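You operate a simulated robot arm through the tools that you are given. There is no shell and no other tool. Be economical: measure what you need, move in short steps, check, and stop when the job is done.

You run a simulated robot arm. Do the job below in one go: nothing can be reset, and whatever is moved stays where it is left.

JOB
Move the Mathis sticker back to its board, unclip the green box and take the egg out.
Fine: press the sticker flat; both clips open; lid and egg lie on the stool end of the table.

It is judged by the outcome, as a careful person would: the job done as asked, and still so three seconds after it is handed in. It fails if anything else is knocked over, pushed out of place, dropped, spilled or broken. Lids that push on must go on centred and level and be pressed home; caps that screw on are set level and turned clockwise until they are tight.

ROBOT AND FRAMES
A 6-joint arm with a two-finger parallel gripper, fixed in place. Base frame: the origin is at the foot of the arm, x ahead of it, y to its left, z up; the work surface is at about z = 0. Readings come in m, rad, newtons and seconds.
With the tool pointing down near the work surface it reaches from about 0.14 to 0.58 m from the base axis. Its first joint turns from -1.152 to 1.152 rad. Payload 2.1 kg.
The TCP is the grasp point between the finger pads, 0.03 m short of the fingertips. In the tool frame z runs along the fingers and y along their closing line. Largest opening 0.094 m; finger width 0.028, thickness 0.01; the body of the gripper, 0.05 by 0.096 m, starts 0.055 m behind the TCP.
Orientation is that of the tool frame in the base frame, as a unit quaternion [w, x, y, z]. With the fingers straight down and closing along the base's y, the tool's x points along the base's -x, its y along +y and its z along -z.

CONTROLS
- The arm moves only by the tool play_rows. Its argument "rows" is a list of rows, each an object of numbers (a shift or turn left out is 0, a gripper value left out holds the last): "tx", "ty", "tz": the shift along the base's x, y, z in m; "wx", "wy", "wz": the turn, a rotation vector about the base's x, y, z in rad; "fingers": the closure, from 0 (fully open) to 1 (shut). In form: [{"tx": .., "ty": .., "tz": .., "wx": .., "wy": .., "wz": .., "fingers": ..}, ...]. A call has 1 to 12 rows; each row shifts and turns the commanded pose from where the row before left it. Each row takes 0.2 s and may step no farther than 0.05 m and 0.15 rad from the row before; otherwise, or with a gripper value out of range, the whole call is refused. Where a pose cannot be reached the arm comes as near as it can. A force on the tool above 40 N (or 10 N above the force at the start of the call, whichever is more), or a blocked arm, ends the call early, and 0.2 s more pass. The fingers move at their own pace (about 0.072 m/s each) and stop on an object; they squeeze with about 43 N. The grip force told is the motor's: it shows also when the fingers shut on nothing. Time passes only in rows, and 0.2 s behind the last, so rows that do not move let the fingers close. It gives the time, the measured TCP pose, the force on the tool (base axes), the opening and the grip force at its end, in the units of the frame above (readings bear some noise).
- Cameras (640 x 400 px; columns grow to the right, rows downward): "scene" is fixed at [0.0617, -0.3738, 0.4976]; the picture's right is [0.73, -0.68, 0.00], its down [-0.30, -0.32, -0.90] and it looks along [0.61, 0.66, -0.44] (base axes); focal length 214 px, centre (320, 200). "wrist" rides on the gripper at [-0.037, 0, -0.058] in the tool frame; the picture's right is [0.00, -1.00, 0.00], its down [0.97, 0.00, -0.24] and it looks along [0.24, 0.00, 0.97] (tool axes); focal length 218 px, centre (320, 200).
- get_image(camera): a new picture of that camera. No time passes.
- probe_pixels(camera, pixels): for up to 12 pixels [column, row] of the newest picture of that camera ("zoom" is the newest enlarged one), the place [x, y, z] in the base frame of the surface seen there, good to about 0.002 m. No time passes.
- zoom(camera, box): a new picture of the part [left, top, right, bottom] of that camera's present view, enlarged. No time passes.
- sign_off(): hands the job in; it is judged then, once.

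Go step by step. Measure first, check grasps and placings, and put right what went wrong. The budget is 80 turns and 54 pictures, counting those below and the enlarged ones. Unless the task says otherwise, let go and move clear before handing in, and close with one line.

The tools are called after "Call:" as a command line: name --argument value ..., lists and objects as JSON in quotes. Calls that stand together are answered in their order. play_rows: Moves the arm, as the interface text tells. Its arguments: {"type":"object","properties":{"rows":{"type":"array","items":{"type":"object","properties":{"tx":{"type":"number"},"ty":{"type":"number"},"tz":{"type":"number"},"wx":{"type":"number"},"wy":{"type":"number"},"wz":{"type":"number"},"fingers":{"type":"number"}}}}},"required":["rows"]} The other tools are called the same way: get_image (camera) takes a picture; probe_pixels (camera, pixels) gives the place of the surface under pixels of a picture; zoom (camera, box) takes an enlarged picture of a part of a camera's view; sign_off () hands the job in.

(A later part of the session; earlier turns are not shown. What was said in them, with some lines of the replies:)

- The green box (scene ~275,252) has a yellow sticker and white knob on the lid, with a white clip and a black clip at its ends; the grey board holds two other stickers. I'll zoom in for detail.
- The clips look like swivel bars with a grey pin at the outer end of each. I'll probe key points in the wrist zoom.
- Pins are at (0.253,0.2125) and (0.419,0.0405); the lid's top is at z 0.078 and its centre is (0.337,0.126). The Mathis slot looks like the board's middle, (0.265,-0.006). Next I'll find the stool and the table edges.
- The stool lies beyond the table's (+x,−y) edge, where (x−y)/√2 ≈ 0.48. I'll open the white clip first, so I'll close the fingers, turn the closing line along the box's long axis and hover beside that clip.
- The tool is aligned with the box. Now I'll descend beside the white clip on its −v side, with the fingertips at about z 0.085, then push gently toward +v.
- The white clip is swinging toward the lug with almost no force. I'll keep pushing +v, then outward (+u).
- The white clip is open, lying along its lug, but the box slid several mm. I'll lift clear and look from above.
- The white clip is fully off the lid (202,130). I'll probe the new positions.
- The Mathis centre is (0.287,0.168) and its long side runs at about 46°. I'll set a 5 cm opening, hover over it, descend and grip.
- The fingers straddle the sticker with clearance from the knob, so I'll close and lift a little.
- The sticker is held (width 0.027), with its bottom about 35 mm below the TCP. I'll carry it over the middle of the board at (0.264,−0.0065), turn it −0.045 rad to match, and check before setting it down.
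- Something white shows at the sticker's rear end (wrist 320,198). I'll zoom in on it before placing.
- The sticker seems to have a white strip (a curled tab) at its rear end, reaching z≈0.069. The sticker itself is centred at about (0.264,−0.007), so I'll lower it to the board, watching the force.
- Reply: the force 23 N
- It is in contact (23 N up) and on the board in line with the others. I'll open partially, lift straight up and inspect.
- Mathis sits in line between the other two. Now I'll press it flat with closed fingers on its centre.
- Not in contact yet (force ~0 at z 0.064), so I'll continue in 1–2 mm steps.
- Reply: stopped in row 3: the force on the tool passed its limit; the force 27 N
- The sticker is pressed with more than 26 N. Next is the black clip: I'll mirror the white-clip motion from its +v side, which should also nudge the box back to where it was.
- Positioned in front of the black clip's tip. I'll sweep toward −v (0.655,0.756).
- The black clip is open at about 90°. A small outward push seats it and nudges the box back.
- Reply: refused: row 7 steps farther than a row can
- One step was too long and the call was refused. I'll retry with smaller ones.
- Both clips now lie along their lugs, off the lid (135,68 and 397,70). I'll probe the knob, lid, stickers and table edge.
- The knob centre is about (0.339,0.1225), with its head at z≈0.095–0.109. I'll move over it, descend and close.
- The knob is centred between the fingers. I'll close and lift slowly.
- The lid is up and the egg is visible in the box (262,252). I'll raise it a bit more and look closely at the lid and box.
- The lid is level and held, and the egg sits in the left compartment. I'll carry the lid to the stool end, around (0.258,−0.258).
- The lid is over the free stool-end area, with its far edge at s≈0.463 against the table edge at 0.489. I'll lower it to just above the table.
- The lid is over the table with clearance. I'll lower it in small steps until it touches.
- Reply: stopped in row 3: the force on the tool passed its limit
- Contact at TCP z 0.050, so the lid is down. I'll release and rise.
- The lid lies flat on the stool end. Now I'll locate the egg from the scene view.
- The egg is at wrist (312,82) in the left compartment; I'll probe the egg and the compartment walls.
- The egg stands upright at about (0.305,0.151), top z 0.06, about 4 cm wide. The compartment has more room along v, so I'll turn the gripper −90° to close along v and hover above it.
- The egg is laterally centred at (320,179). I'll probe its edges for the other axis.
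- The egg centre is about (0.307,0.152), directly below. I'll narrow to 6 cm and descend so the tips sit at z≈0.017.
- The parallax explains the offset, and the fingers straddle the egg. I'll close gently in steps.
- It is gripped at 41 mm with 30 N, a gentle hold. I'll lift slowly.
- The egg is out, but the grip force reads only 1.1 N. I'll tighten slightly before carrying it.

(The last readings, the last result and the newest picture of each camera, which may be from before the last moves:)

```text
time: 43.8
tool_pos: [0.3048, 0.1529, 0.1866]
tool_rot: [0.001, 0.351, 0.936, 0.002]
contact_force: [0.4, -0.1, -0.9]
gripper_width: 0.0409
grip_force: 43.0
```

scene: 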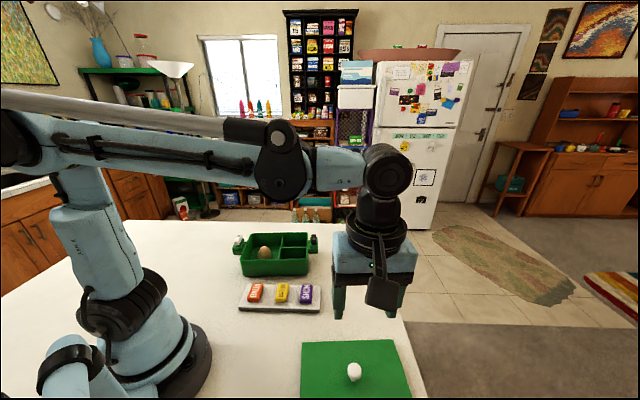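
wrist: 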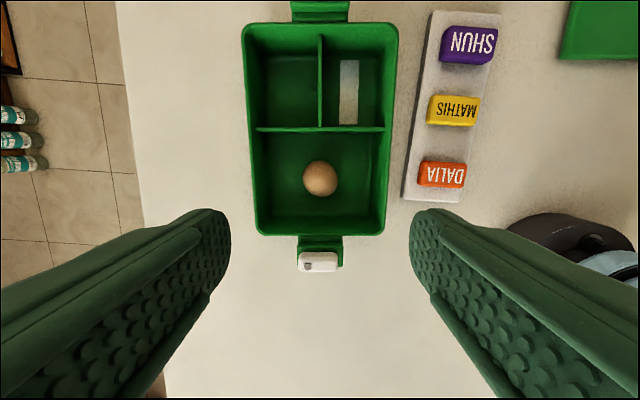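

Firm at 43 N and 40.9 mm. I'll carry it to the clear stool-end spot at (0.396,−0.17).

Call:
play_rows --rows '[{"tx": 0.0101, "ty": -0.0359}, {"tx": 0.0101, "ty": -0.0359}, {"tx": 0.0101, "ty": -0.0359}, {"tx": 0.0101, "ty": -0.0359}, {"tx": 0.0101, "ty": -0.0359}, {"tx": 0.0101, "ty": -0.0359}, {"tx": 0.0101, "ty": -0.0359}, {"tx": 0.0101, "ty": -0.0359}, {"tx": 0.0101, "ty": -0.0359}, {"tz": -0.045}, {"tz": -0.045}, {}]'

Call:
get_image --camera "scene"

Call:
get_image --camera "wrist"

```text
time: 46.4
tool_pos: [0.3961, -0.1726, 0.0989]
tool_rot: [0.001, 0.351, 0.936, 0.003]
contact_force: [0.0, -0.6, -0.2]
gripper_width: 0.041
grip_force: 43.0
```

```text
14 pictures are left
```

scene: 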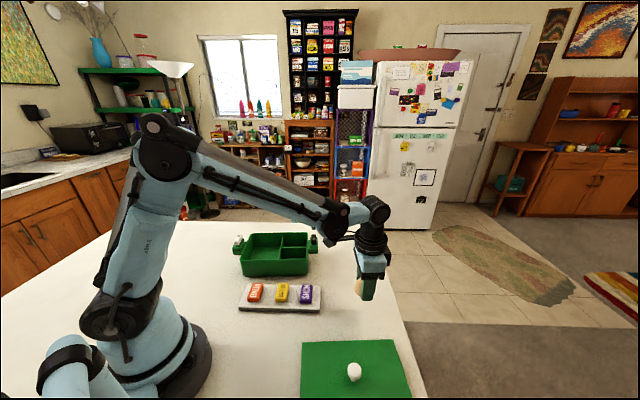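

```text
13 pictures are left
```

wrist: 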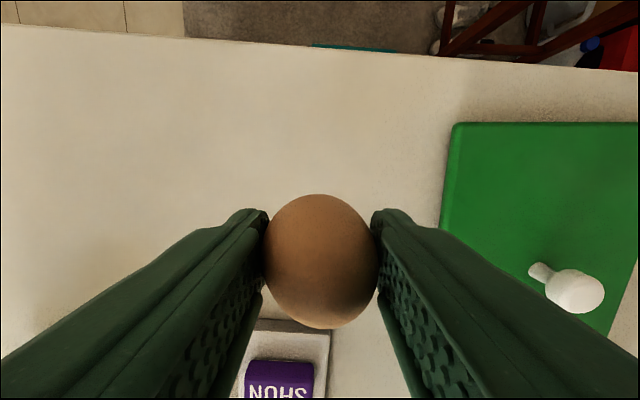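

The egg is held upright over clear table between the board and the edge. I'll lower it gently to contact.

Call:
play_rows --rows '[{"tz": -0.03}, {"tz": -0.02}, {"tz": -0.005}, {"tz": -0.002}, {"tz": -0.002}, {}]'

```text
time: 47.8
tool_pos: [0.3955, -0.1712, 0.0384]
tool_rot: [0.001, 0.35, 0.937, 0.003]
contact_force: [-2.1, -2.0, 37.0]
gripper_width: 0.0408
grip_force: 42.9
```

In contact at 37 N; I'll ease up 2 mm and check before opening.

Call:
play_rows --rows '[{"tz": 0.002}, {}]'

```text
time: 48.4
tool_pos: [0.3965, -0.1718, 0.0396]
tool_rot: [0.001, 0.35, 0.937, 0.003]
contact_force: [-0.1, 0.3, -1.4]
gripper_width: 0.0407
grip_force: 43.1
```

The load is relieved, with the egg just touching the table. I'll open slowly and evenly.

Call:
play_rows --rows '[{"tz": -0.0005, "fingers": 0.565}, {"fingers": 0.555}, {"fingers": 0.54}, {"fingers": 0.52}, {"fingers": 0.48}, {"fingers": 0.4}, {"fingers": 0.3}, {}, {}]'

Call:
get_image --camera "wrist"

```text
time: 50.4
tool_pos: [0.3979, -0.1713, 0.0387]
tool_rot: [0.002, 0.35, 0.937, 0.003]
contact_force: [-0.1, -0.1, -0.6]
gripper_width: 0.066
grip_force: 0.1
```

```text
12 pictures are left
```

wrist: 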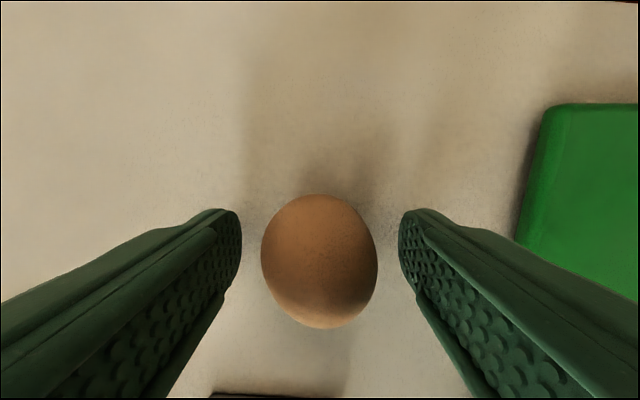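

The egg stands free between the open fingers. I'll rise straight up and move clear.

Call:
play_rows --rows '[{"tz": 0.015}, {"tz": 0.03}, {"tz": 0.04}, {"tz": 0.045}, {"tz": 0.045}, {"tz": 0.045}, {"tx": -0.03, "ty": 0.03}, {"tx": -0.03, "ty": 0.03}, {}, {}, {}, {}]'

Call:
get_image --camera "wrist"

Call:
get_image --camera "scene"

Call:
zoom --camera "scene" --box '[220, 225, 420, 350]'

```text
time: 53.0
tool_pos: [0.3389, -0.1097, 0.2608]
tool_rot: [0.001, 0.35, 0.937, 0.003]
contact_force: [0.0, 0.4, 0.1]
gripper_width: 0.0658
grip_force: 0.0
```

```text
11 pictures are left
```

wrist: 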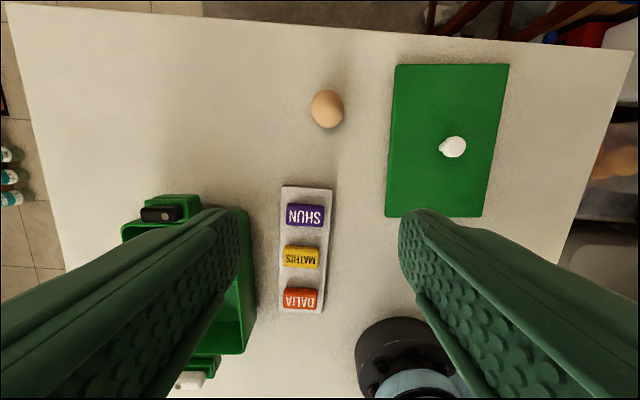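

```text
10 pictures are left
```

scene: 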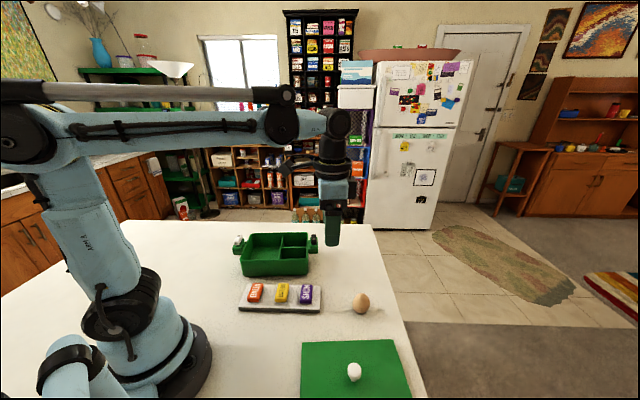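

```text
3.20 times, centred on (320, 288) of scene
```

zoom: 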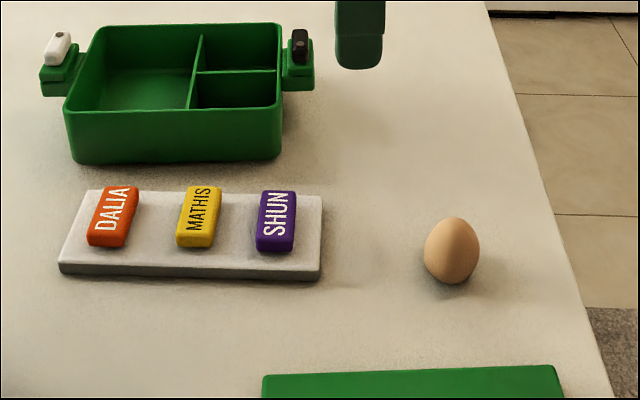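

Everything looks in place: egg and lid are on the stool end, clips open, sticker on its board. I'll wait a moment to confirm the egg isn't rolling.

Call:
play_rows --rows '[{}, {}, {}, {}, {}, {}, {}, {}, {}, {}]'

Call:
zoom --camera "scene" --box '[220, 225, 420, 350]'

```text
time: 55.2
tool_pos: [0.339, -0.1094, 0.2594]
tool_rot: [0.001, 0.35, 0.937, 0.002]
contact_force: [0.0, -0.4, 0.1]
gripper_width: 0.0658
grip_force: 0.1
```

```text
3.20 times, centred on (320, 288) of scene
```

zoom: 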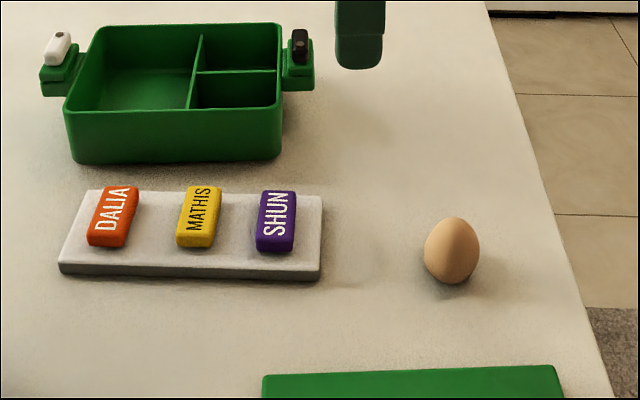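

The egg hasn't moved (453,250) and nothing else has changed, so I'm handing in.

Call:
sign_off

```text
The job is handed in.
```

The Mathis sticker is back on its board and pressed flat, both clips are open, and the lid and unbroken egg are resting on the stool end of the table.
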